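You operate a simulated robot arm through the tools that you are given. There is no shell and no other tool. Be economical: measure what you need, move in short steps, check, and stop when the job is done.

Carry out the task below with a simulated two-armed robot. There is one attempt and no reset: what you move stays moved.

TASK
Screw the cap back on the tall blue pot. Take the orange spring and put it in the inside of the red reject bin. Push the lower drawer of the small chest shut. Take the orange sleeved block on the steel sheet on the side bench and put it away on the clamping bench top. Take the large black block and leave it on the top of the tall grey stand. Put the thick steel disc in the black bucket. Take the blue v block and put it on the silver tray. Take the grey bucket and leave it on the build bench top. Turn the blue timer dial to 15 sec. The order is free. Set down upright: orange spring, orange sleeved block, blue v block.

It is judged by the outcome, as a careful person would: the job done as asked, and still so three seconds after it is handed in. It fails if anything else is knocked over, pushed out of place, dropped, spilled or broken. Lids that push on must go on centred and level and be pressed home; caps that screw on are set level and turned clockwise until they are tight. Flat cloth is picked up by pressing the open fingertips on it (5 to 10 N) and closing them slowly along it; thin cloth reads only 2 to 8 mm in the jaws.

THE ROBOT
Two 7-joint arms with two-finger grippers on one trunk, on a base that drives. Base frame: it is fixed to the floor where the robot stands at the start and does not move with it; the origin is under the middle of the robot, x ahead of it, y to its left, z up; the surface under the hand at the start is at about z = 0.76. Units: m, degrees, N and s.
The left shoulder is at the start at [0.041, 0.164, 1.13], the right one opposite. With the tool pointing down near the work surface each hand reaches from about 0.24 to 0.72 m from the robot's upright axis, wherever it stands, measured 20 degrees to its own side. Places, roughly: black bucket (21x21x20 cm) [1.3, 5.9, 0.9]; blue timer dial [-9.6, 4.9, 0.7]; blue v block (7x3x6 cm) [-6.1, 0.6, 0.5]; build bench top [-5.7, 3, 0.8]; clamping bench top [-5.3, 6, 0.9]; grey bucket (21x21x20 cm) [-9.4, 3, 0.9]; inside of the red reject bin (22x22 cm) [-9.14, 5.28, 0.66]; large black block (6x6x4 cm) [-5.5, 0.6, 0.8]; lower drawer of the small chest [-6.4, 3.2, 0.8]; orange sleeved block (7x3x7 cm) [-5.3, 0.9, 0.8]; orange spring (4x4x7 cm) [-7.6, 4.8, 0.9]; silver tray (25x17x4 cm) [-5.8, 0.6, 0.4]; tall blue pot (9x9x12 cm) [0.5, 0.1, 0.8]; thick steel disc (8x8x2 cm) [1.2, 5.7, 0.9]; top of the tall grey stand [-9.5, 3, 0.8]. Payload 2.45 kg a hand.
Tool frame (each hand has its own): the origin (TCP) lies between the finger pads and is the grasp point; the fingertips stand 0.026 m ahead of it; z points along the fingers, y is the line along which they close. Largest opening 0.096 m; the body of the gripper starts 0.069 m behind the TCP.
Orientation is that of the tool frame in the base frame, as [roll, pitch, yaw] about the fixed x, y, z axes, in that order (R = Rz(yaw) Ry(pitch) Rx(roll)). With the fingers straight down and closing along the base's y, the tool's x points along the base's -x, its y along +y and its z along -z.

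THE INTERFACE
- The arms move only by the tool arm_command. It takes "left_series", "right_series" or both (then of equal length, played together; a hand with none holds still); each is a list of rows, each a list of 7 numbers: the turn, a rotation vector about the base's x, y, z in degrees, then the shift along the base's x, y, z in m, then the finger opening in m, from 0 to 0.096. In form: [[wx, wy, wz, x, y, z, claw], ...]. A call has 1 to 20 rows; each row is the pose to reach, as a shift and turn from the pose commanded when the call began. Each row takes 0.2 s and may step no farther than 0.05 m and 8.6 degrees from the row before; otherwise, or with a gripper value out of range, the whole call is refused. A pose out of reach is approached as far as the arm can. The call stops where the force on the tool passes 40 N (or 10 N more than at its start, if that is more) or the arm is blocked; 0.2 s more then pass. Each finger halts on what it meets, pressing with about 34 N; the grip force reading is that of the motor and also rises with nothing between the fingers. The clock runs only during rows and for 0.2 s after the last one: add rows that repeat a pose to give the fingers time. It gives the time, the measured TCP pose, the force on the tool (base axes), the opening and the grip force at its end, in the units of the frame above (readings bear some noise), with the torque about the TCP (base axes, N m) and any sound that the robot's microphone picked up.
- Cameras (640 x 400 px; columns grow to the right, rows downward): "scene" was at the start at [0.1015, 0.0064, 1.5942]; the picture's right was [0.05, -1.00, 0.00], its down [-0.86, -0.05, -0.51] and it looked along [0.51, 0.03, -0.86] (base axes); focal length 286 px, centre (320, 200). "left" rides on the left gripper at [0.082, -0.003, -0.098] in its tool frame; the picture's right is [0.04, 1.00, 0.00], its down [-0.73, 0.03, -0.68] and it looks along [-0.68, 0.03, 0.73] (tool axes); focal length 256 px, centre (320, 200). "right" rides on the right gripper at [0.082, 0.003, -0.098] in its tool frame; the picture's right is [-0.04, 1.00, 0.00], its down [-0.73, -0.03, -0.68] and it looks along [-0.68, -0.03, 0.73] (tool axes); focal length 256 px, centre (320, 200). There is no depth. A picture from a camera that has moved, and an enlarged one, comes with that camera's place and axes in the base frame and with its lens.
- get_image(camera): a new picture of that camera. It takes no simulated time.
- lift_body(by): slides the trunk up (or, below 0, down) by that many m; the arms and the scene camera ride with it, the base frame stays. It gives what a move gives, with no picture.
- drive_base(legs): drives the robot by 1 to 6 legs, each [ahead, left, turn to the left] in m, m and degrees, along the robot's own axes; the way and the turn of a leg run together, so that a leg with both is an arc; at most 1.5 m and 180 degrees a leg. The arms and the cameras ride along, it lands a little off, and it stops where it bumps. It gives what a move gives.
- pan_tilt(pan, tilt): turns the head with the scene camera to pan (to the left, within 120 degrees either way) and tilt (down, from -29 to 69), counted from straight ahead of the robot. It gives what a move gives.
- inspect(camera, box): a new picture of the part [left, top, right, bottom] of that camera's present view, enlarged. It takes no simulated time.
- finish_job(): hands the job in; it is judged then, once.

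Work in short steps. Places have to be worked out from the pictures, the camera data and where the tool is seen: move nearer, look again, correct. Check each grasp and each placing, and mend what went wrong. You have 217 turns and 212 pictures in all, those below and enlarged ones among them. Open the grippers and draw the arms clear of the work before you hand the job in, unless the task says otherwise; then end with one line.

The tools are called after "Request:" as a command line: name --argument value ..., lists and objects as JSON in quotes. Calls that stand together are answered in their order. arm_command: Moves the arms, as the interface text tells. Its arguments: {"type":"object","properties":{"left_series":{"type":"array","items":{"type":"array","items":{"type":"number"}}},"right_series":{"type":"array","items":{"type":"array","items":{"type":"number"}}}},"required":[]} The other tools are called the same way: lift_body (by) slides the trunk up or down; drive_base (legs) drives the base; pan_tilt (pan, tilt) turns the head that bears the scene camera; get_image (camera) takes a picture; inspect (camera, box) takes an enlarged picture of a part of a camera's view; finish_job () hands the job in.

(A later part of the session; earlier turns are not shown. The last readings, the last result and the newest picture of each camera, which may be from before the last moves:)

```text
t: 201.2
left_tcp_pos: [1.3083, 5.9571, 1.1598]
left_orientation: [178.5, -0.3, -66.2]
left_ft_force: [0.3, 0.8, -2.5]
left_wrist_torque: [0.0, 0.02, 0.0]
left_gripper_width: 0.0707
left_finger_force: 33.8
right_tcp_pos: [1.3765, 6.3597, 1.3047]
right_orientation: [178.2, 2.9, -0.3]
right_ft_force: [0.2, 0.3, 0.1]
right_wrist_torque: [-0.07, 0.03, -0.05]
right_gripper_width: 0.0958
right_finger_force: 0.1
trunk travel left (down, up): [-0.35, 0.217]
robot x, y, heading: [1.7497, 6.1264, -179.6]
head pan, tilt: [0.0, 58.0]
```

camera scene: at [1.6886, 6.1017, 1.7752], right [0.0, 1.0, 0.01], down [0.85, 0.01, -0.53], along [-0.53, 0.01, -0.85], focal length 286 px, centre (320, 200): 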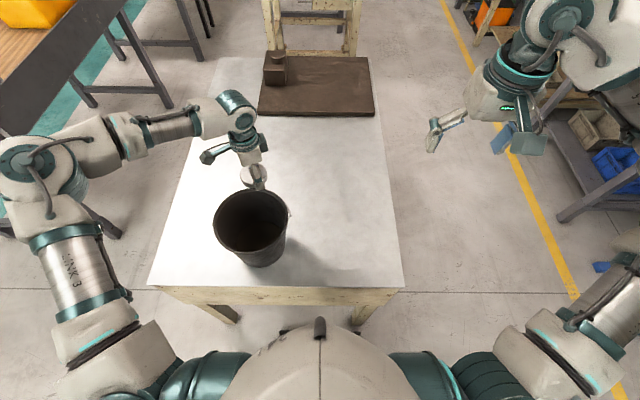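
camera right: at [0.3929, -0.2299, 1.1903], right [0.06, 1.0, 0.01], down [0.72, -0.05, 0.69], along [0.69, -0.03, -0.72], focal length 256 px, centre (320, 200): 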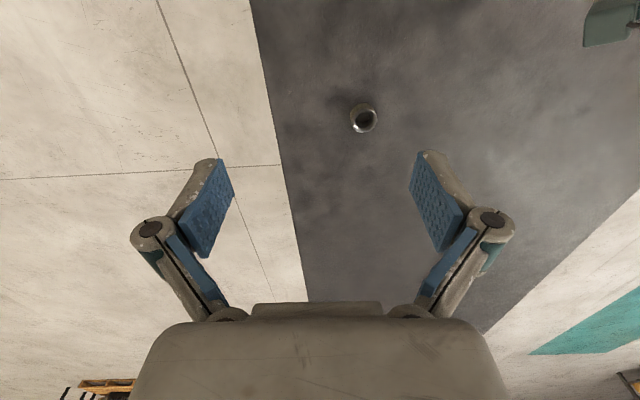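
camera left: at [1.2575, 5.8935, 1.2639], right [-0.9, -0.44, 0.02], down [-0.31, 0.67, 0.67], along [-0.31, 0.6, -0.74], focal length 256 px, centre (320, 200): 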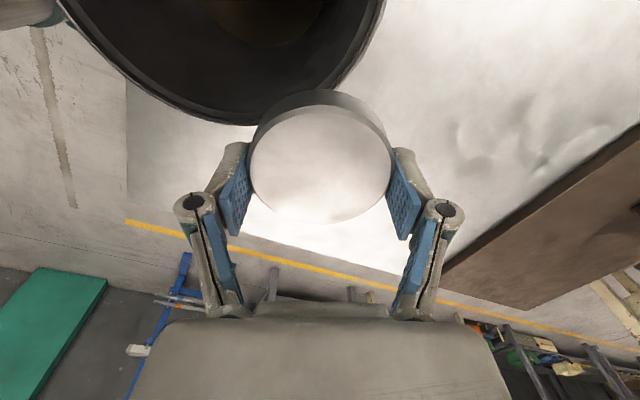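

Still swaying. I'll bring the trunk lower still, then hold with arm commands, which damped it the first time.

Request:
arm_command --left_series '[[0, 0, 0, 0, 0, 0.03, 0.06], [0, 0, 0, 0, 0, 0.06, 0.06], [0, 0, 0, 0, 0, 0.09, 0.06], [0, 0, 0, 0, 0, 0.11, 0.06]]' --right_series '[[0, 0, 0, 0.02, 0, -0.03, 0.096], [0, 0, 0, 0.04, 0, -0.06, 0.096], [0, 0, 0, 0.06, 0, -0.09, 0.096], [0, 0, 0, 0.08, 0, -0.1, 0.096]]'

Request:
lift_body --by -0.12

Request:
arm_command --left_series '[[0, 0, 0, 0, 0, 0, 0.06], [0, 0, 0, 0, 0, 0, 0.06], [0, 0, 0, 0, 0, 0, 0.06], [0, 0, 0, 0, 0, 0, 0.06], [0, 0, 0, 0, 0, 0, 0.06]]'

Request:
arm_command --left_series '[[0, 0, 0, 0, 0, 0, 0.06], [0, 0, 0, 0, 0, 0, 0.06], [0, 0, 0, 0, 0, 0, 0.06], [0, 0, 0, 0, 0, 0, 0.06], [0, 0, 0, 0, 0, 0, 0.06]]'

Request:
arm_command --left_series '[[0, 0, 0, 0, 0, 0, 0.06], [0, 0, 0, 0, 0, 0, 0.06], [0, 0, 0, 0, 0, 0, 0.06], [0, 0, 0, 0, 0, 0, 0.06], [0, 0, 0, 0, 0, 0, 0.06]]'

Request:
arm_command --left_series '[[0, 0, 0, 0, 0, 0, 0.06], [0, 0, 0, 0, 0, 0, 0.06], [0, 0, 0, 0, 0, 0, 0.06], [0, 0, 0, 0, 0, 0, 0.06], [0, 0, 0, 0, 0, 0, 0.06]]'

```text
t: 202.2
left_tcp_pos: [1.3092, 5.9345, 1.2652]
left_orientation: [179.0, 0.5, -66.2]
left_ft_force: [0.7, -0.5, -3.1]
left_wrist_torque: [0.04, -0.01, 0.01]
left_gripper_width: 0.0708
left_finger_force: 33.8
right_tcp_pos: [1.4548, 6.3351, 1.2102]
right_orientation: [179.0, 3.0, 0.0]
right_ft_force: [0.4, 0.3, -0.1]
right_wrist_torque: [0.03, 0.05, 0.03]
right_gripper_width: 0.0959
right_finger_force: 0.1
trunk travel left (down, up): [-0.35, 0.217]
robot x, y, heading: [1.7509, 6.1179, -179.8]
head pan, tilt: [0.0, 58.0]
```

```text
t: 203.7
left_tcp_pos: [1.3114, 5.9826, 1.1537]
left_orientation: [178.0, -1.3, -66.5]
left_ft_force: [0.7, 2.9, -3.2]
left_wrist_torque: [-0.12, 0.08, -0.02]
left_gripper_width: 0.0707
left_finger_force: 34.2
right_tcp_pos: [1.4579, 6.3786, 1.0841]
right_orientation: [177.1, 2.9, -0.5]
right_ft_force: [0.0, 0.7, -0.5]
right_wrist_torque: [-0.11, -0.01, -0.05]
right_gripper_width: 0.0957
right_finger_force: 0.2
trunk travel left (down, up): [-0.23, 0.337]
robot x, y, heading: [1.7461, 6.1335, -180.0]
head pan, tilt: [0.0, 58.0]
```

```text
t: 204.9
left_tcp_pos: [1.3098, 5.9147, 1.1438]
left_orientation: [179.1, 1.3, -66.0]
left_ft_force: [0.3, -0.5, -2.8]
left_wrist_torque: [0.1, -0.02, -0.01]
left_gripper_width: 0.0709
left_finger_force: 33.8
right_tcp_pos: [1.4573, 6.3165, 1.0925]
right_orientation: [179.9, 2.9, 0.1]
right_ft_force: [0.3, -0.2, 0.4]
right_wrist_torque: [0.03, 0.0, 0.01]
right_gripper_width: 0.0962
right_finger_force: 0.1
trunk travel left (down, up): [-0.23, 0.337]
robot x, y, heading: [1.7514, 6.1167, -179.9]
head pan, tilt: [0.0, 58.0]
```

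```text
t: 206.1
left_tcp_pos: [1.309, 5.9231, 1.1451]
left_orientation: [179.2, 1.2, -66.1]
left_ft_force: [0.6, 0.9, -4.0]
left_wrist_torque: [-0.07, -0.03, 0.0]
left_gripper_width: 0.0707
left_finger_force: 33.7
right_tcp_pos: [1.4584, 6.3207, 1.0918]
right_orientation: [179.8, 2.8, 0.3]
right_ft_force: [0.4, -1.7, 0.8]
right_wrist_torque: [0.1, 0.0, 0.02]
right_gripper_width: 0.0961
right_finger_force: 0.1
trunk travel left (down, up): [-0.23, 0.337]
robot x, y, heading: [1.7456, 6.1205, -179.7]
head pan, tilt: [0.0, 58.0]
```

```text
t: 207.5
left_tcp_pos: [1.3133, 5.9185, 1.1447]
left_orientation: [179.2, 1.7, -66.3]
left_ft_force: [-0.7, -1.1, -3.6]
left_wrist_torque: [0.09, -0.01, 0.0]
left_gripper_width: 0.0707
left_finger_force: 34.7
right_tcp_pos: [1.4605, 6.3182, 1.094]
right_orientation: [-179.7, 3.0, 0.0]
right_ft_force: [0.4, -1.0, -0.5]
right_wrist_torque: [0.1, 0.03, -0.01]
right_gripper_width: 0.0961
right_finger_force: 0.0
trunk travel left (down, up): [-0.23, 0.337]
robot x, y, heading: [1.7448, 6.1266, -179.6]
head pan, tilt: [0.0, 58.0]
stopped in row 5 (left hand): the arm was blocked; the commanded pose is now the measured one
```

```text
t: 208.7
left_tcp_pos: [1.3136, 5.9334, 1.1462]
left_orientation: [178.8, 1.2, -66.4]
left_ft_force: [-1.2, -0.8, -3.5]
left_wrist_torque: [0.06, 0.0, 0.01]
left_gripper_width: 0.0709
left_finger_force: 33.9
right_tcp_pos: [1.4618, 6.3313, 1.093]
right_orientation: [179.8, 3.0, -0.2]
right_ft_force: [-0.9, 0.2, 0.0]
right_wrist_torque: [0.02, 0.0, -0.01]
right_gripper_width: 0.0959
right_finger_force: 0.0
trunk travel left (down, up): [-0.23, 0.337]
robot x, y, heading: [1.7498, 6.1295, -179.8]
head pan, tilt: [0.0, 58.0]
```

It's damping now. I'll wait a little longer.

Request:
arm_command --left_series '[[0, 0, 0, 0, 0, 0, 0.06], [0, 0, 0, 0, 0, 0, 0.06], [0, 0, 0, 0, 0, 0, 0.06], [0, 0, 0, 0, 0, 0, 0.06], [0, 0, 0, 0, 0, 0, 0.06], [0, 0, 0, 0, 0, 0, 0.06], [0, 0, 0, 0, 0, 0, 0.06], [0, 0, 0, 0, 0, 0, 0.06], [0, 0, 0, 0, 0, 0, 0.06], [0, 0, 0, 0, 0, 0, 0.06], [0, 0, 0, 0, 0, 0, 0.06], [0, 0, 0, 0, 0, 0, 0.06]]'

Request:
arm_command --left_series '[[0, 0, 0, 0, 0, 0, 0.06], [0, 0, 0, 0, 0, 0, 0.06], [0, 0, 0, 0, 0, 0, 0.06], [0, 0, 0, 0, 0, 0, 0.06], [0, 0, 0, 0, 0, 0, 0.06]]'

Request:
arm_command --left_series '[[0, 0, 0, 0, 0, 0, 0.06], [0, 0, 0, 0, 0, 0, 0.06], [0, 0, 0, 0, 0, 0, 0.06], [0, 0, 0, 0, 0, 0, 0.06], [0, 0, 0, 0, 0, 0, 0.06]]'

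Request:
get_image --camera "left"

Request:
get_image --camera "scene"

```text
t: 211.3
left_tcp_pos: [1.3131, 5.9322, 1.1467]
left_orientation: [179.0, 1.3, -66.4]
left_ft_force: [-0.1, 0.2, -3.1]
left_wrist_torque: [0.03, 0.01, -0.01]
left_gripper_width: 0.0709
left_finger_force: 33.7
right_tcp_pos: [1.46, 6.33, 1.0918]
right_orientation: [179.9, 3.1, -0.1]
right_ft_force: [0.7, -0.6, -0.8]
right_wrist_torque: [0.01, 0.0, 0.02]
right_gripper_width: 0.096
right_finger_force: 0.0
trunk travel left (down, up): [-0.23, 0.337]
robot x, y, heading: [1.7494, 6.1327, -179.8]
head pan, tilt: [0.0, 58.0]
```

```text
t: 212.7
left_tcp_pos: [1.3172, 5.9085, 1.1435]
left_orientation: [179.3, 2.4, -66.4]
left_ft_force: [-0.3, -3.0, -3.3]
left_wrist_torque: [0.15, -0.03, -0.03]
left_gripper_width: 0.0713
left_finger_force: 33.6
right_tcp_pos: [1.4645, 6.3113, 1.0972]
right_orientation: [-178.9, 3.2, -0.2]
right_ft_force: [0.3, -1.5, 0.0]
right_wrist_torque: [0.05, 0.03, -0.02]
right_gripper_width: 0.0958
right_finger_force: 0.1
trunk travel left (down, up): [-0.23, 0.337]
robot x, y, heading: [1.7448, 6.1359, -179.6]
head pan, tilt: [0.0, 58.0]
stopped in row 5 (left hand): the arm was blocked; the commanded pose is now the measured one
```

```text
t: 213.9
left_tcp_pos: [1.3181, 5.9373, 1.1479]
left_orientation: [178.8, 1.4, -66.6]
left_ft_force: [0.0, -0.4, -2.3]
left_wrist_torque: [0.0, 0.0, -0.05]
left_gripper_width: 0.0709
left_finger_force: 33.9
right_tcp_pos: [1.4648, 6.3344, 1.0941]
right_orientation: [-179.9, 3.0, -0.6]
right_ft_force: [0.8, -0.4, 0.1]
right_wrist_torque: [-0.01, 0.02, -0.02]
right_gripper_width: 0.096
right_finger_force: 0.0
trunk travel left (down, up): [-0.23, 0.337]
robot x, y, heading: [1.7498, 6.1408, -179.8]
head pan, tilt: [0.0, 58.0]
```

```text
139 pictures are left
camera left: at [1.3571, 5.8621, 1.2431], right [-0.9, -0.43, 0.02], down [-0.3, 0.65, 0.7], along [-0.32, 0.62, -0.72], focal length 256 px, centre (320, 200)
```

left: 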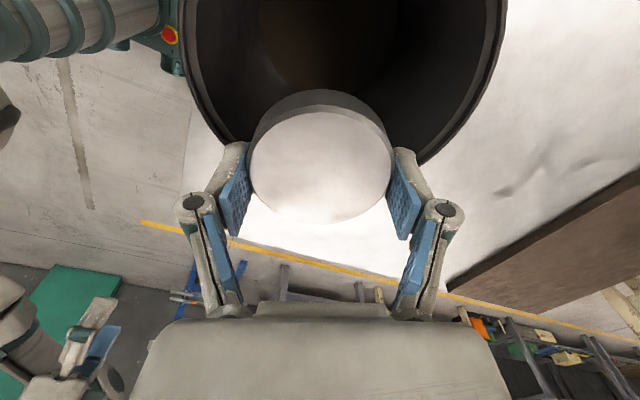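

```text
138 pictures are left
camera scene: at [1.5982, 6.1106, 1.5227], right [-0.01, 1.0, 0.02], down [0.85, 0.01, -0.53], along [-0.53, 0.01, -0.85], focal length 286 px, centre (320, 200)
```

scene: 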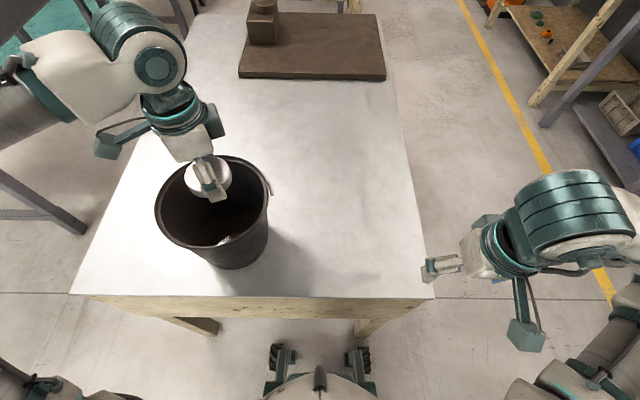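

The residual sway is about ±1.5 cm, and the disc is over the bucket (centre ~(1.312, 5.913)). I'll lower it inside smoothly, open just enough, and come straight back up.

Request:
arm_command --left_series '[[0, 0, 0, -0.005, -0.02, 0, 0.06], [0, 0, 0, -0.005, -0.022, -0.04, 0.06], [0, 0, 0, -0.005, -0.022, -0.08, 0.06], [0, 0, 0, -0.005, -0.022, -0.12, 0.06], [0, 0, 0, -0.005, -0.022, -0.15, 0.06], [0, 0, 0, -0.005, -0.022, -0.18, 0.06]]'

Request:
get_image --camera "left"

Request:
inspect --camera "scene" --box '[130, 110, 310, 280]'

```text
t: 215.5
left_tcp_pos: [1.3172, 5.8648, 0.9612]
left_orientation: [179.6, 3.7, -66.2]
left_ft_force: [-0.7, -1.7, -1.9]
left_wrist_torque: [-0.11, -0.17, -0.03]
left_gripper_width: 0.0709
left_finger_force: 33.7
right_tcp_pos: [1.4692, 6.2807, 1.103]
right_orientation: [-177.7, 3.5, 0.2]
right_ft_force: [-0.2, -0.8, -0.2]
right_wrist_torque: [0.09, 0.03, 0.01]
right_gripper_width: 0.0962
right_finger_force: 0.0
trunk travel left (down, up): [-0.23, 0.337]
robot x, y, heading: [1.7497, 6.1248, -179.5]
head pan, tilt: [0.0, 58.0]
stopped in row 6 (left hand): the arm was blocked; the commanded pose is now the measured one
```

```text
137 pictures are left
camera left: at [1.3576, 5.7859, 1.0532], right [-0.9, -0.44, 0.0], down [-0.3, 0.62, 0.72], along [-0.32, 0.65, -0.69], focal length 256 px, centre (320, 200)
```

left: 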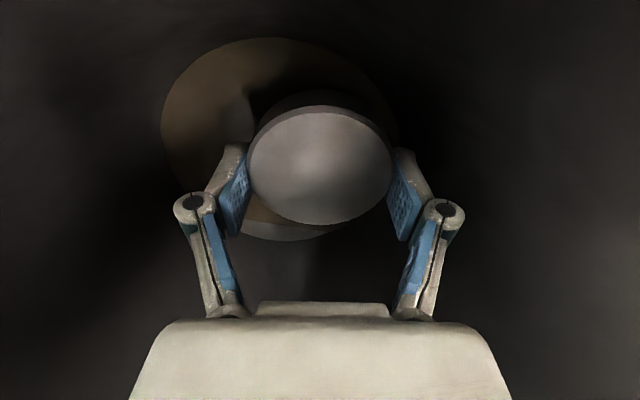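

```text
2.35 times, centred on (220, 195) of scene
camera zoom: at [1.5989, 6.0772, 1.5224], right [-0.01, 1.0, 0.03], down [0.85, 0.02, -0.53], along [-0.53, 0.02, -0.85], focal length 674 px, centre (555, 212)
```

zoom: 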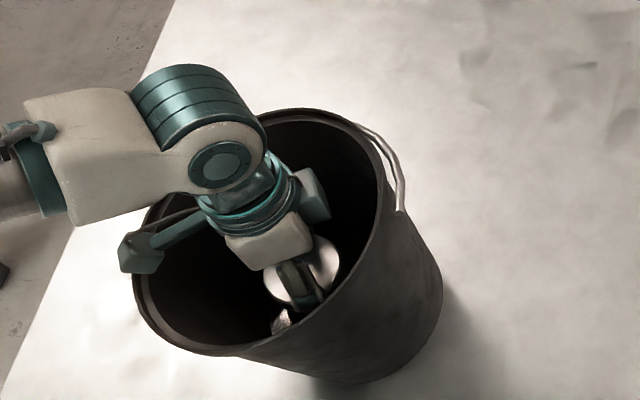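

The hand is inside the bucket, with its camera close to the rim. I'll release now and draw straight up.

Request:
arm_command --left_series '[[0, 0, 0, 0, 0.005, 0, 0.085], [0, 0, 0, 0, 0.01, 0.01, 0.09], [0, 0, 0, 0, 0.01, 0.05, 0.09], [0, 0, 0, 0, 0.01, 0.1, 0.09], [0, 0, 0, 0, 0.01, 0.15, 0.09], [0, 0, 0, 0, 0.01, 0.2, 0.09], [0, 0, 0, 0, 0.01, 0.22, 0.09]]'

Request:
get_image --camera "scene"

Request:
get_image --camera "left"

```text
t: 217.3
left_tcp_pos: [1.3173, 5.872, 1.1835]
left_orientation: [179.2, 3.5, -66.1]
left_ft_force: [-0.8, -0.1, 0.5]
left_wrist_torque: [0.05, -0.02, 0.0]
left_gripper_width: 0.0903
left_finger_force: 0.1
right_tcp_pos: [1.4708, 6.2849, 1.1022]
right_orientation: [-178.1, 3.7, 0.1]
right_ft_force: [0.2, 0.3, -1.1]
right_wrist_torque: [-0.01, 0.02, 0.04]
right_gripper_width: 0.0961
right_finger_force: 0.0
trunk travel left (down, up): [-0.23, 0.337]
robot x, y, heading: [1.7478, 6.1237, -179.6]
head pan, tilt: [0.0, 58.0]
stopped in row 7 (left hand): the arm was blocked; the commanded pose is now the measured one
```

```text
135 pictures are left
camera scene: at [1.5987, 6.0878, 1.5227], right [-0.01, 1.0, 0.02], down [0.85, 0.02, -0.53], along [-0.53, 0.01, -0.85], focal length 286 px, centre (320, 200)
```

scene: 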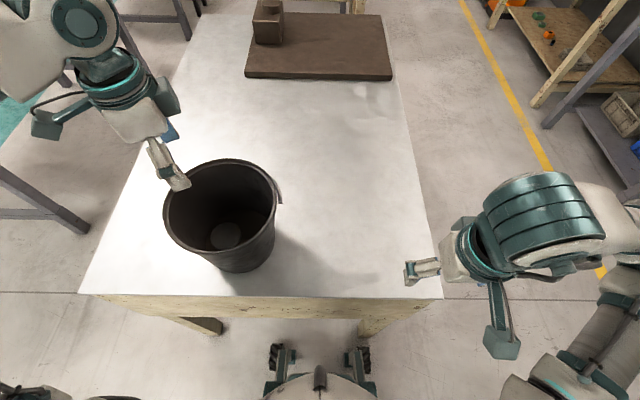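

```text
134 pictures are left
camera left: at [1.3587, 5.7938, 1.2766], right [-0.9, -0.44, 0.01], down [-0.3, 0.62, 0.72], along [-0.33, 0.65, -0.69], focal length 256 px, centre (320, 200)
```

left: 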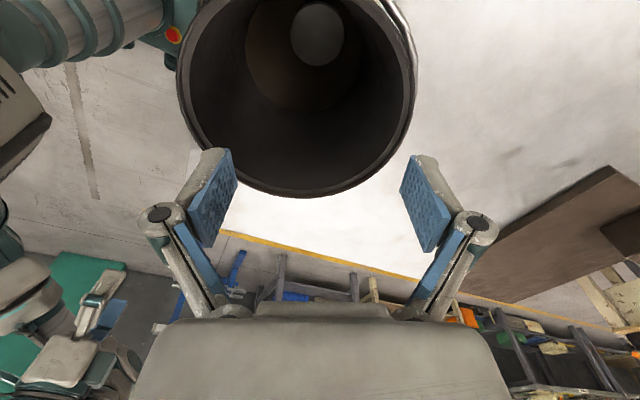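

The disc lies in the bucket and the bucket stands upright. I'll square up the left hand, back away from the table and head towards the next area.

Request:
arm_command --left_series '[[0, 0, 8, 0.02, 0, 0.01, 0.09], [0, 0, 16, 0.04, 0, 0.02, 0.09], [0, 0, 24, 0.06, 0, 0.02, 0.09], [0, 0, 32, 0.08, 0, 0.02, 0.09], [0, 0, 40, 0.1, 0, 0.02, 0.09], [0, 0, 48, 0.12, 0, 0.02, 0.09], [0, 0, 56, 0.12, 0, 0.02, 0.09], [0, 0, 64, 0.12, 0, 0.02, 0.09]]'

Request:
drive_base --legs '[[-0.65, 0, 0], [0, 0, 90], [1.5, 0, 0], [1.4, 0, 0], [0, 0, -60], [1.5, 0, 0]]'

Request:
pan_tilt --pan 0 --tilt 20

Request:
get_image --camera "scene"

```text
t: 219.1
left_tcp_pos: [1.4372, 5.8869, 1.2042]
left_orientation: [179.1, 2.7, -2.0]
left_ft_force: [0.0, 0.4, -0.4]
left_wrist_torque: [0.02, -0.01, 0.01]
left_gripper_width: 0.0897
left_finger_force: 0.0
right_tcp_pos: [1.4711, 6.2973, 1.1006]
right_orientation: [-178.7, 3.5, 0.0]
right_ft_force: [0.2, 0.6, 0.5]
right_wrist_torque: [0.03, 0.0, 0.0]
right_gripper_width: 0.0961
right_finger_force: 0.0
trunk travel left (down, up): [-0.23, 0.337]
robot x, y, heading: [1.7558, 6.1204, -179.8]
head pan, tilt: [0.0, 58.0]
```

```text
t: 249.8
left_tcp_pos: [1.0968, 2.0011, 1.2013]
left_orientation: [179.8, 2.7, 34.3]
left_ft_force: [0.3, 1.1, 0.2]
left_wrist_torque: [-0.01, 0.04, 0.01]
left_gripper_width: 0.0902
left_finger_force: 0.0
right_tcp_pos: [0.88, 2.3512, 1.1014]
right_orientation: [-177.8, 3.6, 36.7]
right_ft_force: [0.0, 0.5, -0.6]
right_wrist_torque: [-0.01, 0.02, 0.05]
right_gripper_width: 0.0962
right_finger_force: 0.0
trunk travel left (down, up): [-0.23, 0.337]
robot x, y, heading: [1.1988, 2.3825, -143.0]
head pan, tilt: [0.0, 58.0]
```

```text
t: 250.9
left_tcp_pos: [1.0544, 2.0671, 1.2172]
left_orientation: [176.7, 2.9, 34.1]
left_ft_force: [0.0, 0.4, -1.0]
left_wrist_torque: [-0.02, -0.08, 0.04]
left_gripper_width: 0.0901
left_finger_force: 0.0
right_tcp_pos: [0.8402, 2.4117, 1.093]
right_orientation: [178.6, 3.8, 36.4]
right_ft_force: [-0.6, 1.0, 1.1]
right_wrist_torque: [-0.06, -0.09, -0.01]
right_gripper_width: 0.096
right_finger_force: 0.1
trunk travel left (down, up): [-0.23, 0.337]
robot x, y, heading: [1.195, 2.3969, -143.1]
head pan, tilt: [0.0, 20.0]
```

```text
133 pictures are left
camera scene: at [1.042, 2.3105, 1.579], right [-0.6, 0.8, -0.02], down [0.28, 0.19, -0.94], along [-0.75, -0.57, -0.34], focal length 286 px, centre (320, 200)
```

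scene: 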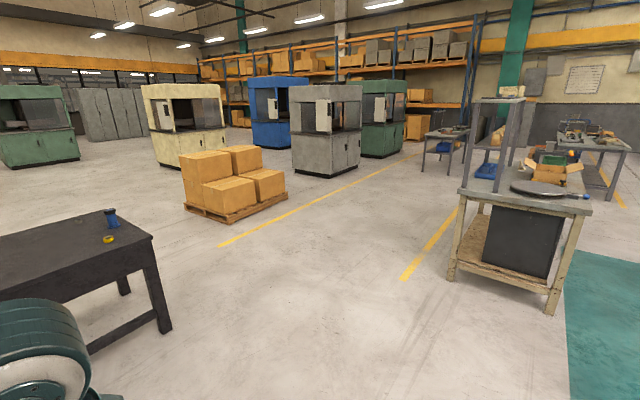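

The target desk is visible beyond the gap between the pallet and the shelf table. I'll drive through that gap.

Request:
drive_base --legs '[[1.2, 0, 0], [1.0, 0, 0], [0, 0, -31], [1.4, 0, 0], [1.3, 0, 0]]'

Request:
pan_tilt --pan 0 --tilt 25

Request:
get_image --camera "scene"

```text
t: 276.0
left_tcp_pos: [-3.4532, 0.2789, 1.2054]
left_orientation: [179.7, 3.0, 7.4]
left_ft_force: [-0.3, 0.3, 0.9]
left_wrist_torque: [0.07, -0.01, -0.01]
left_gripper_width: 0.0902
left_finger_force: 0.1
right_tcp_pos: [-3.4868, 0.6894, 1.103]
right_orientation: [-178.2, 3.9, 9.9]
right_ft_force: [0.2, 0.0, 0.0]
right_wrist_torque: [0.06, 0.06, 0.04]
right_gripper_width: 0.0962
right_finger_force: 0.0
trunk travel left (down, up): [-0.23, 0.337]
robot x, y, heading: [-3.19, 0.5688, -170.0]
head pan, tilt: [0.0, 20.0]
```

```text
t: 276.6
left_tcp_pos: [-3.4599, 0.3249, 1.2132]
left_orientation: [177.6, 2.9, 7.2]
left_ft_force: [-0.5, 1.2, 0.5]
left_wrist_torque: [-0.04, -0.01, -0.01]
left_gripper_width: 0.0901
left_finger_force: 0.0
right_tcp_pos: [-3.4931, 0.7324, 1.0978]
right_orientation: [179.8, 3.9, 9.4]
right_ft_force: [0.3, 1.3, -0.3]
right_wrist_torque: [-0.09, 0.0, -0.01]
right_gripper_width: 0.0958
right_finger_force: 0.0
trunk travel left (down, up): [-0.23, 0.337]
robot x, y, heading: [-3.1877, 0.5739, -170.3]
head pan, tilt: [0.0, 25.0]
```

```text
132 pictures are left
camera scene: at [-3.3698, 0.5949, 1.5698], right [-0.17, 0.99, -0.03], down [0.42, 0.04, -0.9], along [-0.89, -0.17, -0.43], focal length 286 px, centre (320, 200)
```

scene: 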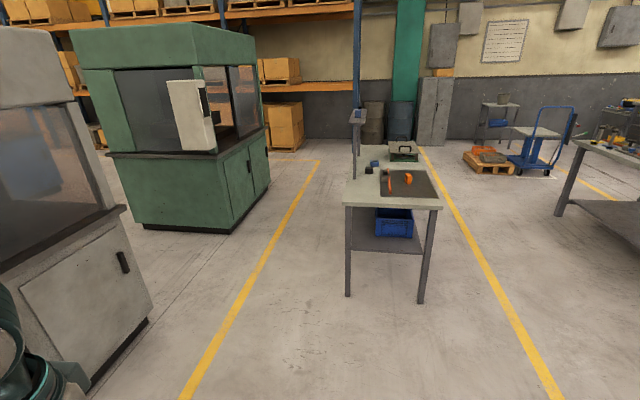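

I'll enlarge the side bench to identify the items on it.

Request:
inspect --camera "scene" --box '[320, 90, 470, 310]'

```text
1.82 times, centred on (395, 200) of scene
camera zoom: at [-3.3698, 0.5949, 1.5698], right [-0.17, 0.99, -0.03], down [0.42, 0.04, -0.9], along [-0.89, -0.17, -0.43], focal length 521 px, centre (184, 200)
```

zoom: 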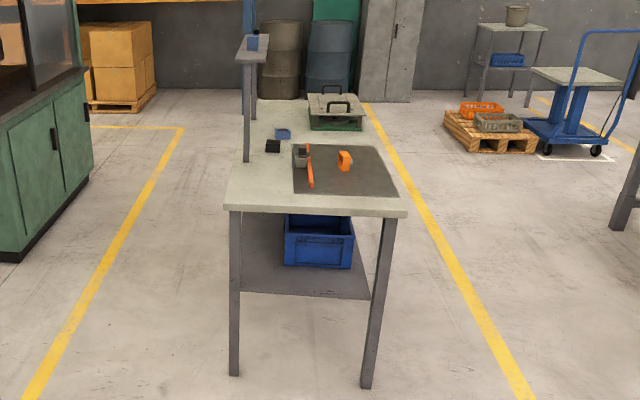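

The bench runs from about x −5 to −6.4, y 0.45 to 1.03, and has an upper shelf on posts along its left edge. I'll move to its left side for a better view.

Request:
drive_base --legs '[[0, 0, -9], [1.3, 0.6, 0]]'

Request:
pan_tilt --pan -35 --tilt 32

Request:
get_image --camera "scene"

```text
t: 284.6
left_tcp_pos: [-4.8108, -0.3001, 1.2109]
left_orientation: [178.0, 2.6, 0.5]
left_ft_force: [-0.7, -0.1, -0.8]
left_wrist_torque: [0.0, 0.0, 0.0]
left_gripper_width: 0.0901
left_finger_force: 0.0
right_tcp_pos: [-4.7961, 0.1091, 1.0966]
right_orientation: [-179.8, 3.7, 2.7]
right_ft_force: [-0.6, 1.1, -0.5]
right_wrist_torque: [0.0, -0.06, -0.02]
right_gripper_width: 0.0956
right_finger_force: 0.0
trunk travel left (down, up): [-0.23, 0.337]
robot x, y, heading: [-4.5142, -0.0802, -176.9]
head pan, tilt: [0.0, 25.0]
```

```text
t: 285.6
left_tcp_pos: [-4.8002, -0.3706, 1.1999]
left_orientation: [-178.8, 3.1, 0.7]
left_ft_force: [-0.8, 0.2, 0.1]
left_wrist_torque: [0.0, 0.02, -0.03]
left_gripper_width: 0.0901
left_finger_force: 0.0
right_tcp_pos: [-4.7854, 0.0451, 1.1099]
right_orientation: [-176.6, 4.3, 2.9]
right_ft_force: [0.4, -0.4, -0.3]
right_wrist_torque: [0.02, 0.07, 0.04]
right_gripper_width: 0.0961
right_finger_force: 0.1
trunk travel left (down, up): [-0.23, 0.337]
robot x, y, heading: [-4.514, -0.0783, -177.0]
head pan, tilt: [-35.0, 32.0]
```

```text
130 pictures are left
camera scene: at [-4.6672, -0.0425, 1.56], right [0.53, 0.85, 0.0], down [0.45, -0.28, -0.85], along [-0.72, 0.45, -0.53], focal length 286 px, centre (320, 200)
```

scene: 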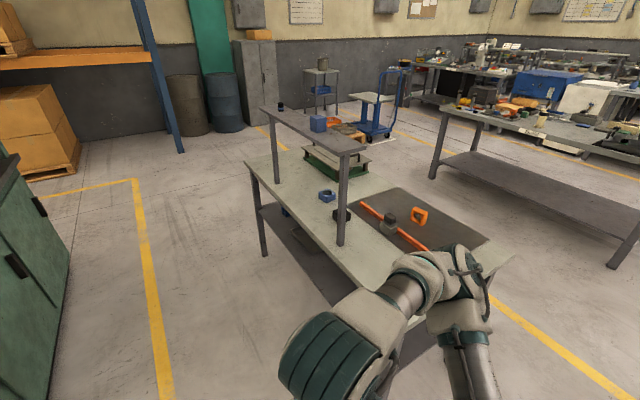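

Zooming in on the shelves.

Request:
inspect --camera "scene" --box '[240, 90, 400, 290]'

Request:
inspect --camera "scene" --box '[300, 160, 460, 260]'

```text
2.00 times, centred on (320, 190) of scene
camera zoom: at [-4.6672, -0.0425, 1.56], right [0.53, 0.85, 0.0], down [0.45, -0.28, -0.85], along [-0.72, 0.45, -0.53], focal length 573 px, centre (320, 220)
```

zoom: 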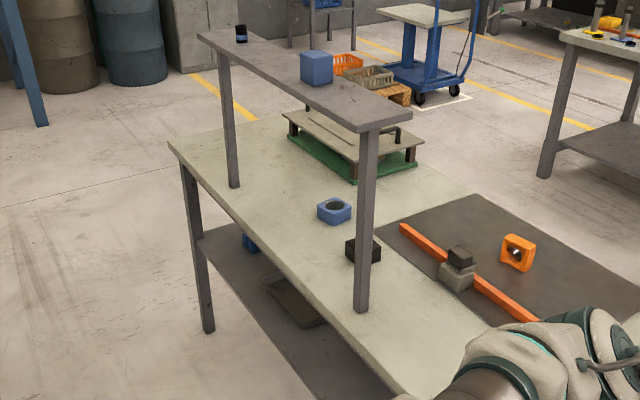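

```text
4.00 times, centred on (380, 210) of scene
camera zoom: at [-4.6672, -0.0425, 1.56], right [0.53, 0.85, 0.0], down [0.45, -0.28, -0.85], along [-0.72, 0.45, -0.53], focal length 1145 px, centre (80, 160)
```

zoom: 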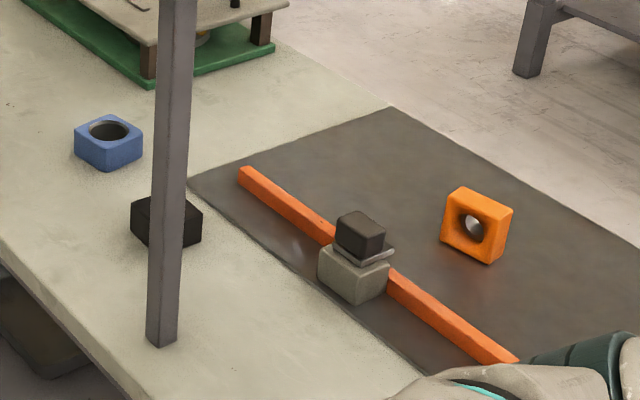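

The layout is clear: the V block and tray are on the lower shelf (z≈0.43), the black block is behind the near post, and the orange block is on the steel sheet near the right edge. I'll line up on the left side facing the bench, by the V block.

Request:
drive_base --legs '[[1.42, 0, 0], [0, 0, -93]]'

Request:
pan_tilt --pan 0 --tilt 60

Request:
get_image --camera "scene"

```text
t: 296.5
left_tcp_pos: [-6.1538, 0.1466, 1.2072]
left_orientation: [179.6, 3.0, -91.9]
left_ft_force: [-0.3, 0.5, -0.3]
left_wrist_torque: [0.0, 0.01, 0.0]
left_gripper_width: 0.0898
left_finger_force: 0.0
right_tcp_pos: [-5.7426, 0.115, 1.1047]
right_orientation: [-177.9, 4.1, -89.7]
right_ft_force: [-0.4, 0.0, 0.6]
right_wrist_torque: [-0.01, 0.01, 0.01]
right_gripper_width: 0.0961
right_finger_force: 0.0
trunk travel left (down, up): [-0.23, 0.337]
robot x, y, heading: [-5.9042, -0.1562, 90.7]
head pan, tilt: [-35.0, 32.0]
```

```text
t: 297.5
left_tcp_pos: [-6.1238, 0.1439, 1.2127]
left_orientation: [178.4, 2.9, -92.0]
left_ft_force: [0.2, 0.1, -0.2]
left_wrist_torque: [0.0, 0.02, -0.02]
left_gripper_width: 0.0901
left_finger_force: 0.0
right_tcp_pos: [-5.7156, 0.1126, 1.1018]
right_orientation: [-179.2, 4.1, -90.0]
right_ft_force: [0.0, 0.8, 1.1]
right_wrist_torque: [-0.04, 0.08, -0.02]
right_gripper_width: 0.0959
right_finger_force: 0.0
trunk travel left (down, up): [-0.23, 0.337]
robot x, y, heading: [-5.9009, -0.157, 90.6]
head pan, tilt: [0.0, 60.0]
```

```text
127 pictures are left
camera scene: at [-5.8875, -0.0099, 1.5209], right [1.0, 0.01, -0.01], down [0.0, -0.87, -0.5], along [-0.01, 0.5, -0.87], focal length 286 px, centre (320, 200)
```

scene: 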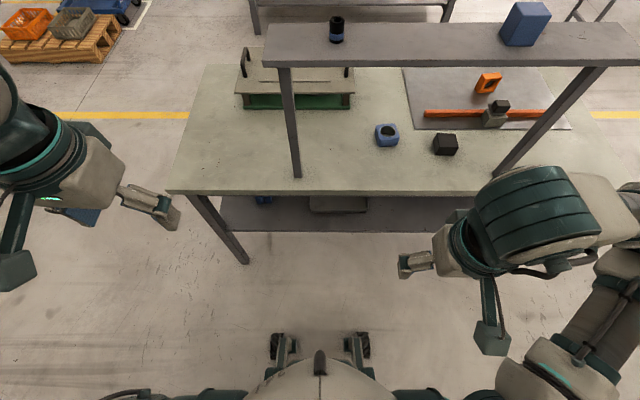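

Lowering the trunk to look onto the lower shelf.

Request:
lift_body --by -0.22

Request:
pan_tilt --pan 8 --tilt 50

Request:
get_image --camera "scene"

Request:
get_image --camera "left"

```text
t: 299.9
left_tcp_pos: [-6.1453, 0.1415, 0.9904]
left_orientation: [179.2, 3.2, -92.0]
left_ft_force: [1.0, -0.4, -0.8]
left_wrist_torque: [0.01, 0.02, 0.02]
left_gripper_width: 0.09
left_finger_force: 0.0
right_tcp_pos: [-5.7339, 0.1124, 0.8859]
right_orientation: [-178.6, 4.3, -89.8]
right_ft_force: [0.3, -0.3, -0.5]
right_wrist_torque: [-0.02, 0.01, 0.02]
right_gripper_width: 0.0959
right_finger_force: 0.0
trunk travel left (down, up): [-0.01, 0.557]
robot x, y, heading: [-5.9064, -0.1566, 90.7]
head pan, tilt: [0.0, 60.0]
```

```text
t: 300.6
left_tcp_pos: [-6.1533, 0.1437, 0.9861]
left_orientation: [179.6, 3.1, -91.9]
left_ft_force: [-0.2, 0.3, 0.4]
left_wrist_torque: [0.03, -0.03, 0.04]
left_gripper_width: 0.0903
left_finger_force: 0.1
right_tcp_pos: [-5.7436, 0.1127, 0.8849]
right_orientation: [-178.0, 4.1, -89.6]
right_ft_force: [-0.7, -0.6, 0.0]
right_wrist_torque: [0.0, 0.02, 0.03]
right_gripper_width: 0.0957
right_finger_force: 0.0
trunk travel left (down, up): [-0.01, 0.557]
robot x, y, heading: [-5.9074, -0.1555, 90.5]
head pan, tilt: [8.0, 50.0]
```

```text
126 pictures are left
camera scene: at [-5.9382, 0.2495, 1.258], right [0.99, 0.15, 0.01], down [0.12, -0.76, -0.64], along [-0.09, 0.63, -0.77], focal length 286 px, centre (320, 200)
```

scene: 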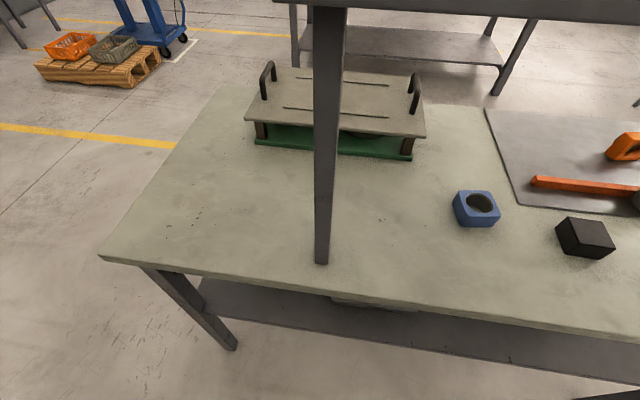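

```text
125 pictures are left
camera left: at [-6.1521, 0.057, 1.0798], right [-1.0, -0.01, 0.0], down [0.0, 0.7, 0.72], along [-0.01, 0.72, -0.7], focal length 256 px, centre (320, 200)
```

left: 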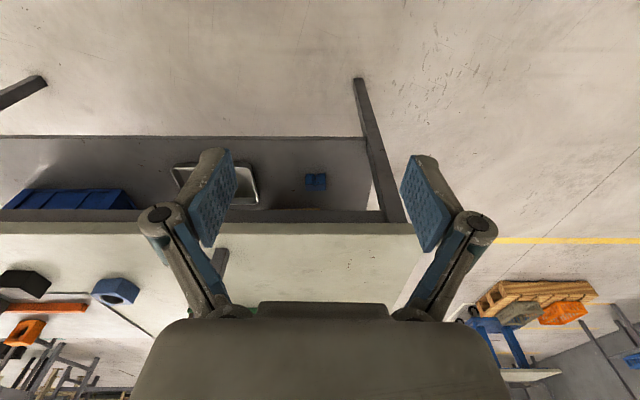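

The left wrist camera sees the shelf well: tray, V block and blue bin. I'll zoom in there.

Request:
inspect --camera "left" --box '[150, 120, 400, 240]'

```text
2.56 times, centred on (275, 180) of left
camera zoom: at [-6.1521, 0.057, 1.0798], right [-1.0, -0.01, 0.0], down [0.0, 0.7, 0.72], along [-0.01, 0.72, -0.7], focal length 655 px, centre (435, 251)
```

zoom: 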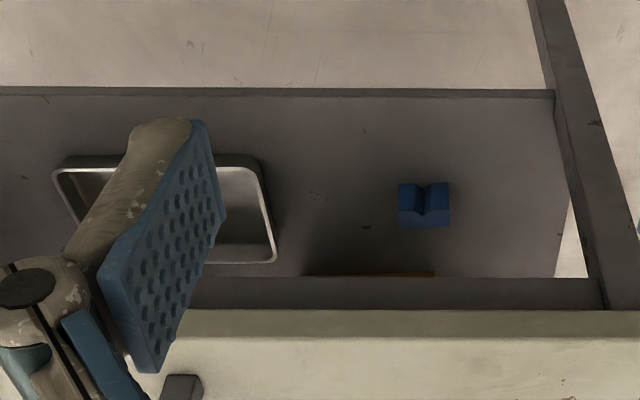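

I'll zoom further to understand the V block's orientation.

Request:
inspect --camera "left" --box '[300, 165, 332, 200]'

```text
11.43 times, centred on (316, 182) of left
camera zoom: at [-6.1521, 0.057, 1.0798], right [-1.0, -0.01, 0.0], down [0.0, 0.7, 0.72], along [-0.01, 0.72, -0.7], focal length 2926 px, centre (366, 400)
```

zoom: 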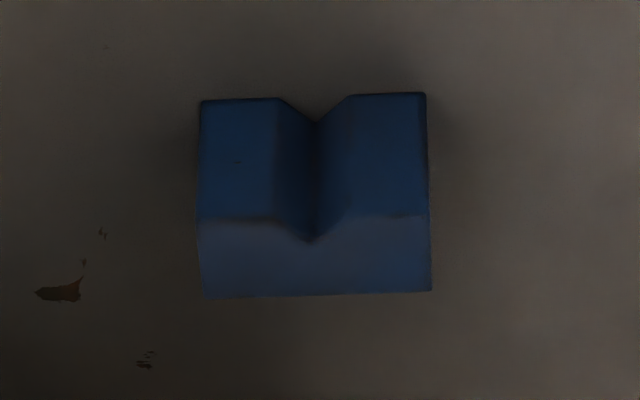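

The block is upright on its 7×3 cm end, near (−6.145, 0.62), on a shelf at about z=0.42. I'll tilt the left hand 45° forward and bring it to a point outside the shelf on the approach line.

Request:
arm_command --left_series '[[6, 0, 0, 0, 0, -0.04, 0.096], [12, 0, 0, 0.002, 0, -0.085, 0.096], [18, 0, 0, 0.004, 0.01, -0.13, 0.096], [24, 0, 0, 0.006, 0.02, -0.175, 0.096], [30, 0, 0, 0.008, 0.04, -0.21, 0.096], [36, 0, 0, 0.008, 0.07, -0.245, 0.096], [42, 0, 0, 0.008, 0.1, -0.28, 0.096], [42, 0, 0, 0.008, 0.14, -0.3, 0.096], [42, 0, 0, 0.008, 0.18, -0.31, 0.096]]'

Request:
get_image --camera "left"

Request:
get_image --camera "scene"

```text
t: 302.6
left_tcp_pos: [-6.1421, 0.3834, 0.6744]
left_orientation: [177.6, 45.1, -92.7]
left_ft_force: [-0.7, -0.3, 0.1]
left_wrist_torque: [0.0, 0.0, 0.02]
left_gripper_width: 0.0962
left_finger_force: 0.1
left hand out of reach, approached as far as the arm can: row 3, 4, 5, 6, 7, 8, 9
right_tcp_pos: [-5.7375, 0.1125, 0.8847]
right_orientation: [-178.3, 4.2, -89.9]
right_ft_force: [0.1, -1.2, 0.5]
right_wrist_torque: [0.01, 0.0, 0.0]
right_gripper_width: 0.0966
right_finger_force: 0.1
trunk travel left (down, up): [-0.01, 0.557]
robot x, y, heading: [-5.9098, -0.1587, 90.7]
head pan, tilt: [8.0, 50.0]
```

```text
122 pictures are left
camera left: at [-6.1393, 0.2552, 0.6868], right [-1.0, -0.01, 0.0], down [0.0, 0.04, 1.0], along [-0.01, 1.0, -0.04], focal length 256 px, centre (320, 200)
```

left: 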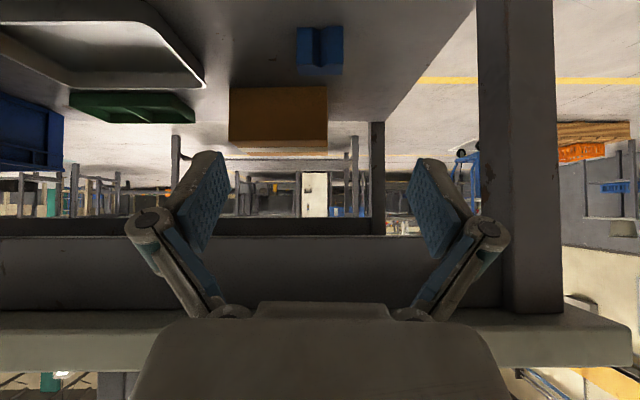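

```text
121 pictures are left
camera scene: at [-5.9197, 0.2511, 1.2579], right [0.99, 0.15, 0.0], down [0.11, -0.76, -0.64], along [-0.1, 0.63, -0.77], focal length 286 px, centre (320, 200)
```

scene: 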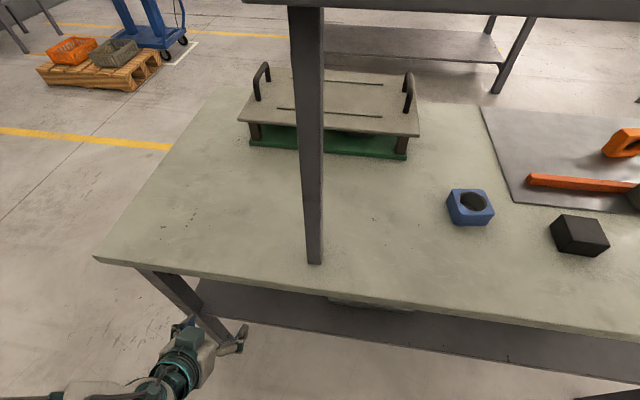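

The hand is on the approach line and aligned in x with the V block (y≈0.635). I'll move in along the tool axis, stopping short to check.

Request:
arm_command --left_series '[[0, 0, 0, 0, 0.03, -0.028, 0.096], [0, 0, 0, 0, 0.06, -0.056, 0.096], [0, 0, 0, 0, 0.09, -0.084, 0.096], [0, 0, 0, 0, 0.12, -0.112, 0.096], [0, 0, 0, 0, 0.15, -0.14, 0.096], [0, 0, 0, 0, 0.175, -0.16, 0.096]]'

Request:
get_image --camera "left"

```text
t: 304.0
left_tcp_pos: [-6.138, 0.5584, 0.5164]
left_orientation: [177.4, 45.1, -92.9]
left_ft_force: [-1.0, 0.2, -0.3]
left_wrist_torque: [-0.01, 0.01, -0.02]
left_gripper_width: 0.0957
left_finger_force: 0.0
right_tcp_pos: [-5.734, 0.113, 0.8846]
right_orientation: [-178.4, 4.1, -89.8]
right_ft_force: [0.5, -1.3, -0.3]
right_wrist_torque: [-0.02, 0.04, 0.01]
right_gripper_width: 0.096
right_finger_force: 0.1
trunk travel left (down, up): [-0.01, 0.557]
robot x, y, heading: [-5.9094, -0.1507, 90.7]
head pan, tilt: [8.0, 50.0]
```

```text
120 pictures are left
camera left: at [-6.1359, 0.4309, 0.528], right [-1.0, -0.01, 0.0], down [0.0, 0.04, 1.0], along [-0.01, 1.0, -0.04], focal length 256 px, centre (320, 200)
```

left: 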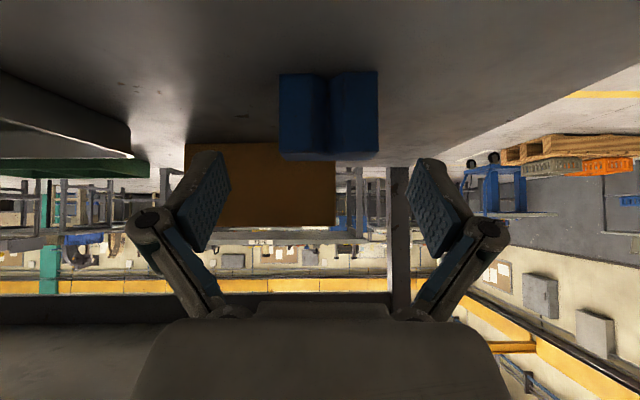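

The block's front face is at y≈0.612, on the shelf at z≈0.43, and 6 mm to −x of the hand. I'll finish the approach and grip.

Request:
arm_command --left_series '[[0, 0, 0, -0.006, 0, 0, 0.096], [0, 0, 0, -0.006, 0.022, -0.02, 0.096], [0, 0, 0, -0.006, 0.044, -0.04, 0.096], [0, 0, 0, -0.006, 0.063, -0.056, 0.096]]'

Request:
get_image --camera "left"

```text
t: 305.0
left_tcp_pos: [-6.1455, 0.6211, 0.4574]
left_orientation: [177.6, 45.0, -92.7]
left_ft_force: [0.5, -1.0, 0.6]
left_wrist_torque: [-0.01, -0.01, 0.0]
left_gripper_width: 0.096
left_finger_force: 0.0
right_tcp_pos: [-5.7371, 0.114, 0.8843]
right_orientation: [-178.3, 4.1, -89.7]
right_ft_force: [-0.3, 1.0, 0.8]
right_wrist_torque: [0.08, 0.0, -0.01]
right_gripper_width: 0.096
right_finger_force: 0.2
trunk travel left (down, up): [-0.01, 0.557]
robot x, y, heading: [-5.9036, -0.1556, 90.8]
head pan, tilt: [8.0, 50.0]
```

```text
119 pictures are left
camera left: at [-6.1433, 0.4934, 0.47], right [-1.0, -0.01, 0.0], down [0.0, 0.04, 1.0], along [-0.01, 1.0, -0.04], focal length 256 px, centre (320, 200)
```

left: 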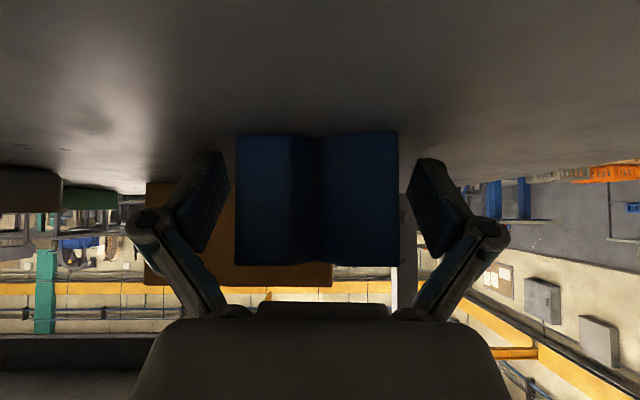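

The block sits squarely between the fingers. I'll back off a few millimetres for fingertip travel and close.

Request:
arm_command --left_series '[[0, 0, 0, 0, 0, 0.006, 0.09], [0, 0, 0, 0, 0, 0.006, 0.08], [0, 0, 0, 0, 0, 0.006, 0.07], [0, 0, 0, 0, 0, 0.006, 0.06], [0, 0, 0, 0, 0, 0.006, 0.06]]'

Request:
arm_command --left_series '[[0, 0, 0, 0, 0, 0.01, 0.06], [0, 0, 0, 0, 0, 0.02, 0.06], [0, 0, 0, 0, 0, 0.03, 0.06]]'

Request:
get_image --camera "left"

```text
t: 306.2
left_tcp_pos: [-6.145, 0.6211, 0.4659]
left_orientation: [177.5, 45.1, -92.7]
left_ft_force: [0.5, -2.0, 2.0]
left_wrist_torque: [-0.01, -0.24, 0.0]
left_gripper_width: 0.0636
left_finger_force: 33.8
right_tcp_pos: [-5.7365, 0.113, 0.8854]
right_orientation: [-178.3, 4.2, -89.8]
right_ft_force: [-0.7, -0.1, 0.4]
right_wrist_torque: [0.02, 0.0, -0.01]
right_gripper_width: 0.0962
right_finger_force: 0.1
trunk travel left (down, up): [-0.01, 0.557]
robot x, y, heading: [-5.9064, -0.1596, 90.4]
head pan, tilt: [8.0, 50.0]
```

```text
t: 307.0
left_tcp_pos: [-6.1464, 0.6204, 0.4966]
left_orientation: [177.7, 45.1, -92.8]
left_ft_force: [0.0, -0.2, -5.7]
left_wrist_torque: [0.09, -0.02, -0.02]
left_gripper_width: 0.0633
left_finger_force: 33.8
right_tcp_pos: [-5.7368, 0.1137, 0.8841]
right_orientation: [-178.4, 4.0, -89.8]
right_ft_force: [-0.4, 0.6, -0.5]
right_wrist_torque: [-0.03, -0.03, -0.02]
right_gripper_width: 0.0959
right_finger_force: 0.1
trunk travel left (down, up): [-0.01, 0.557]
robot x, y, heading: [-5.9065, -0.1503, 90.7]
head pan, tilt: [8.0, 50.0]
```

```text
118 pictures are left
camera left: at [-6.144, 0.4935, 0.5081], right [-1.0, -0.01, 0.0], down [0.0, 0.04, 1.0], along [-0.01, 1.0, -0.04], focal length 256 px, centre (320, 200)
```

left: 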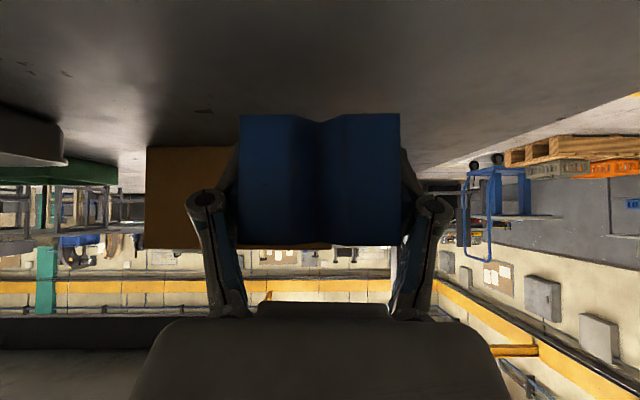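

The V block is held and lifted. I'll draw back along the approach line, then shift the base right towards the tray.

Request:
arm_command --left_series '[[0, 0, 0, 0, -0.03, 0.03, 0.06], [0, 0, 0, 0, -0.06, 0.06, 0.06], [0, 0, 0, 0, -0.09, 0.085, 0.06], [0, 0, 0, 0, -0.12, 0.11, 0.06], [0, 0, 0, 0, -0.15, 0.135, 0.06]]'

Request:
drive_base --legs '[[0, -0.3, 0]]'

Request:
pan_tilt --pan 0 --tilt 60

Request:
pan_tilt --pan 8 --tilt 50

Request:
get_image --camera "left"

```text
t: 308.2
left_tcp_pos: [-6.1455, 0.4704, 0.6357]
left_orientation: [177.6, 45.2, -92.7]
left_ft_force: [-0.2, -0.2, -6.0]
left_wrist_torque: [0.05, -0.02, 0.02]
left_gripper_width: 0.0634
left_finger_force: 34.0
right_tcp_pos: [-5.7366, 0.1129, 0.8839]
right_orientation: [-178.4, 4.2, -89.9]
right_ft_force: [0.3, -0.4, -0.8]
right_wrist_torque: [-0.04, 0.04, -0.05]
right_gripper_width: 0.0961
right_finger_force: 0.0
trunk travel left (down, up): [-0.01, 0.557]
robot x, y, heading: [-5.9077, -0.1562, 90.5]
head pan, tilt: [8.0, 50.0]
```

```text
t: 310.3
left_tcp_pos: [-5.8416, 0.4753, 0.633]
left_orientation: [178.0, 45.0, -92.6]
left_ft_force: [-0.4, 0.4, -5.5]
left_wrist_torque: [0.11, -0.03, -0.02]
left_gripper_width: 0.0633
left_finger_force: 34.2
right_tcp_pos: [-5.4338, 0.1146, 0.8854]
right_orientation: [-177.9, 4.1, -90.0]
right_ft_force: [0.5, -0.4, 0.0]
right_wrist_torque: [0.0, 0.0, 0.03]
right_gripper_width: 0.096
right_finger_force: 0.2
trunk travel left (down, up): [-0.01, 0.557]
robot x, y, heading: [-5.6035, -0.1527, 90.6]
head pan, tilt: [8.0, 50.0]
```

```text
t: 311.0
left_tcp_pos: [-5.8423, 0.4704, 0.6377]
left_orientation: [177.7, 45.2, -92.7]
left_ft_force: [-1.1, 0.1, -5.9]
left_wrist_torque: [0.1, -0.01, -0.01]
left_gripper_width: 0.0633
left_finger_force: 34.4
right_tcp_pos: [-5.4329, 0.1104, 0.8873]
right_orientation: [-178.2, 4.5, -89.8]
right_ft_force: [-1.0, -0.2, 0.7]
right_wrist_torque: [-0.01, -0.01, -0.02]
right_gripper_width: 0.0961
right_finger_force: 0.0
trunk travel left (down, up): [-0.01, 0.557]
robot x, y, heading: [-5.6048, -0.1538, 90.6]
head pan, tilt: [0.0, 60.0]
```

```text
t: 311.7
left_tcp_pos: [-5.8416, 0.4705, 0.6368]
left_orientation: [177.6, 45.4, -92.7]
left_ft_force: [-1.1, 0.6, -6.3]
left_wrist_torque: [0.08, -0.03, -0.03]
left_gripper_width: 0.0635
left_finger_force: 33.9
right_tcp_pos: [-5.4342, 0.1096, 0.8863]
right_orientation: [-178.2, 4.5, -89.9]
right_ft_force: [-0.9, -0.7, -0.2]
right_wrist_torque: [0.04, -0.03, -0.01]
right_gripper_width: 0.0961
right_finger_force: 0.0
trunk travel left (down, up): [-0.01, 0.557]
robot x, y, heading: [-5.6032, -0.15, 90.3]
head pan, tilt: [8.0, 50.0]
```

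```text
117 pictures are left
camera left: at [-5.8398, 0.3443, 0.648], right [-1.0, -0.01, 0.0], down [0.0, 0.03, 1.0], along [-0.01, 1.0, -0.03], focal length 256 px, centre (320, 200)
```

left: 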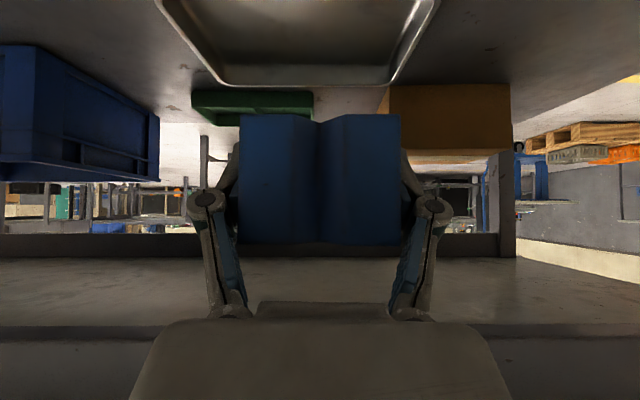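

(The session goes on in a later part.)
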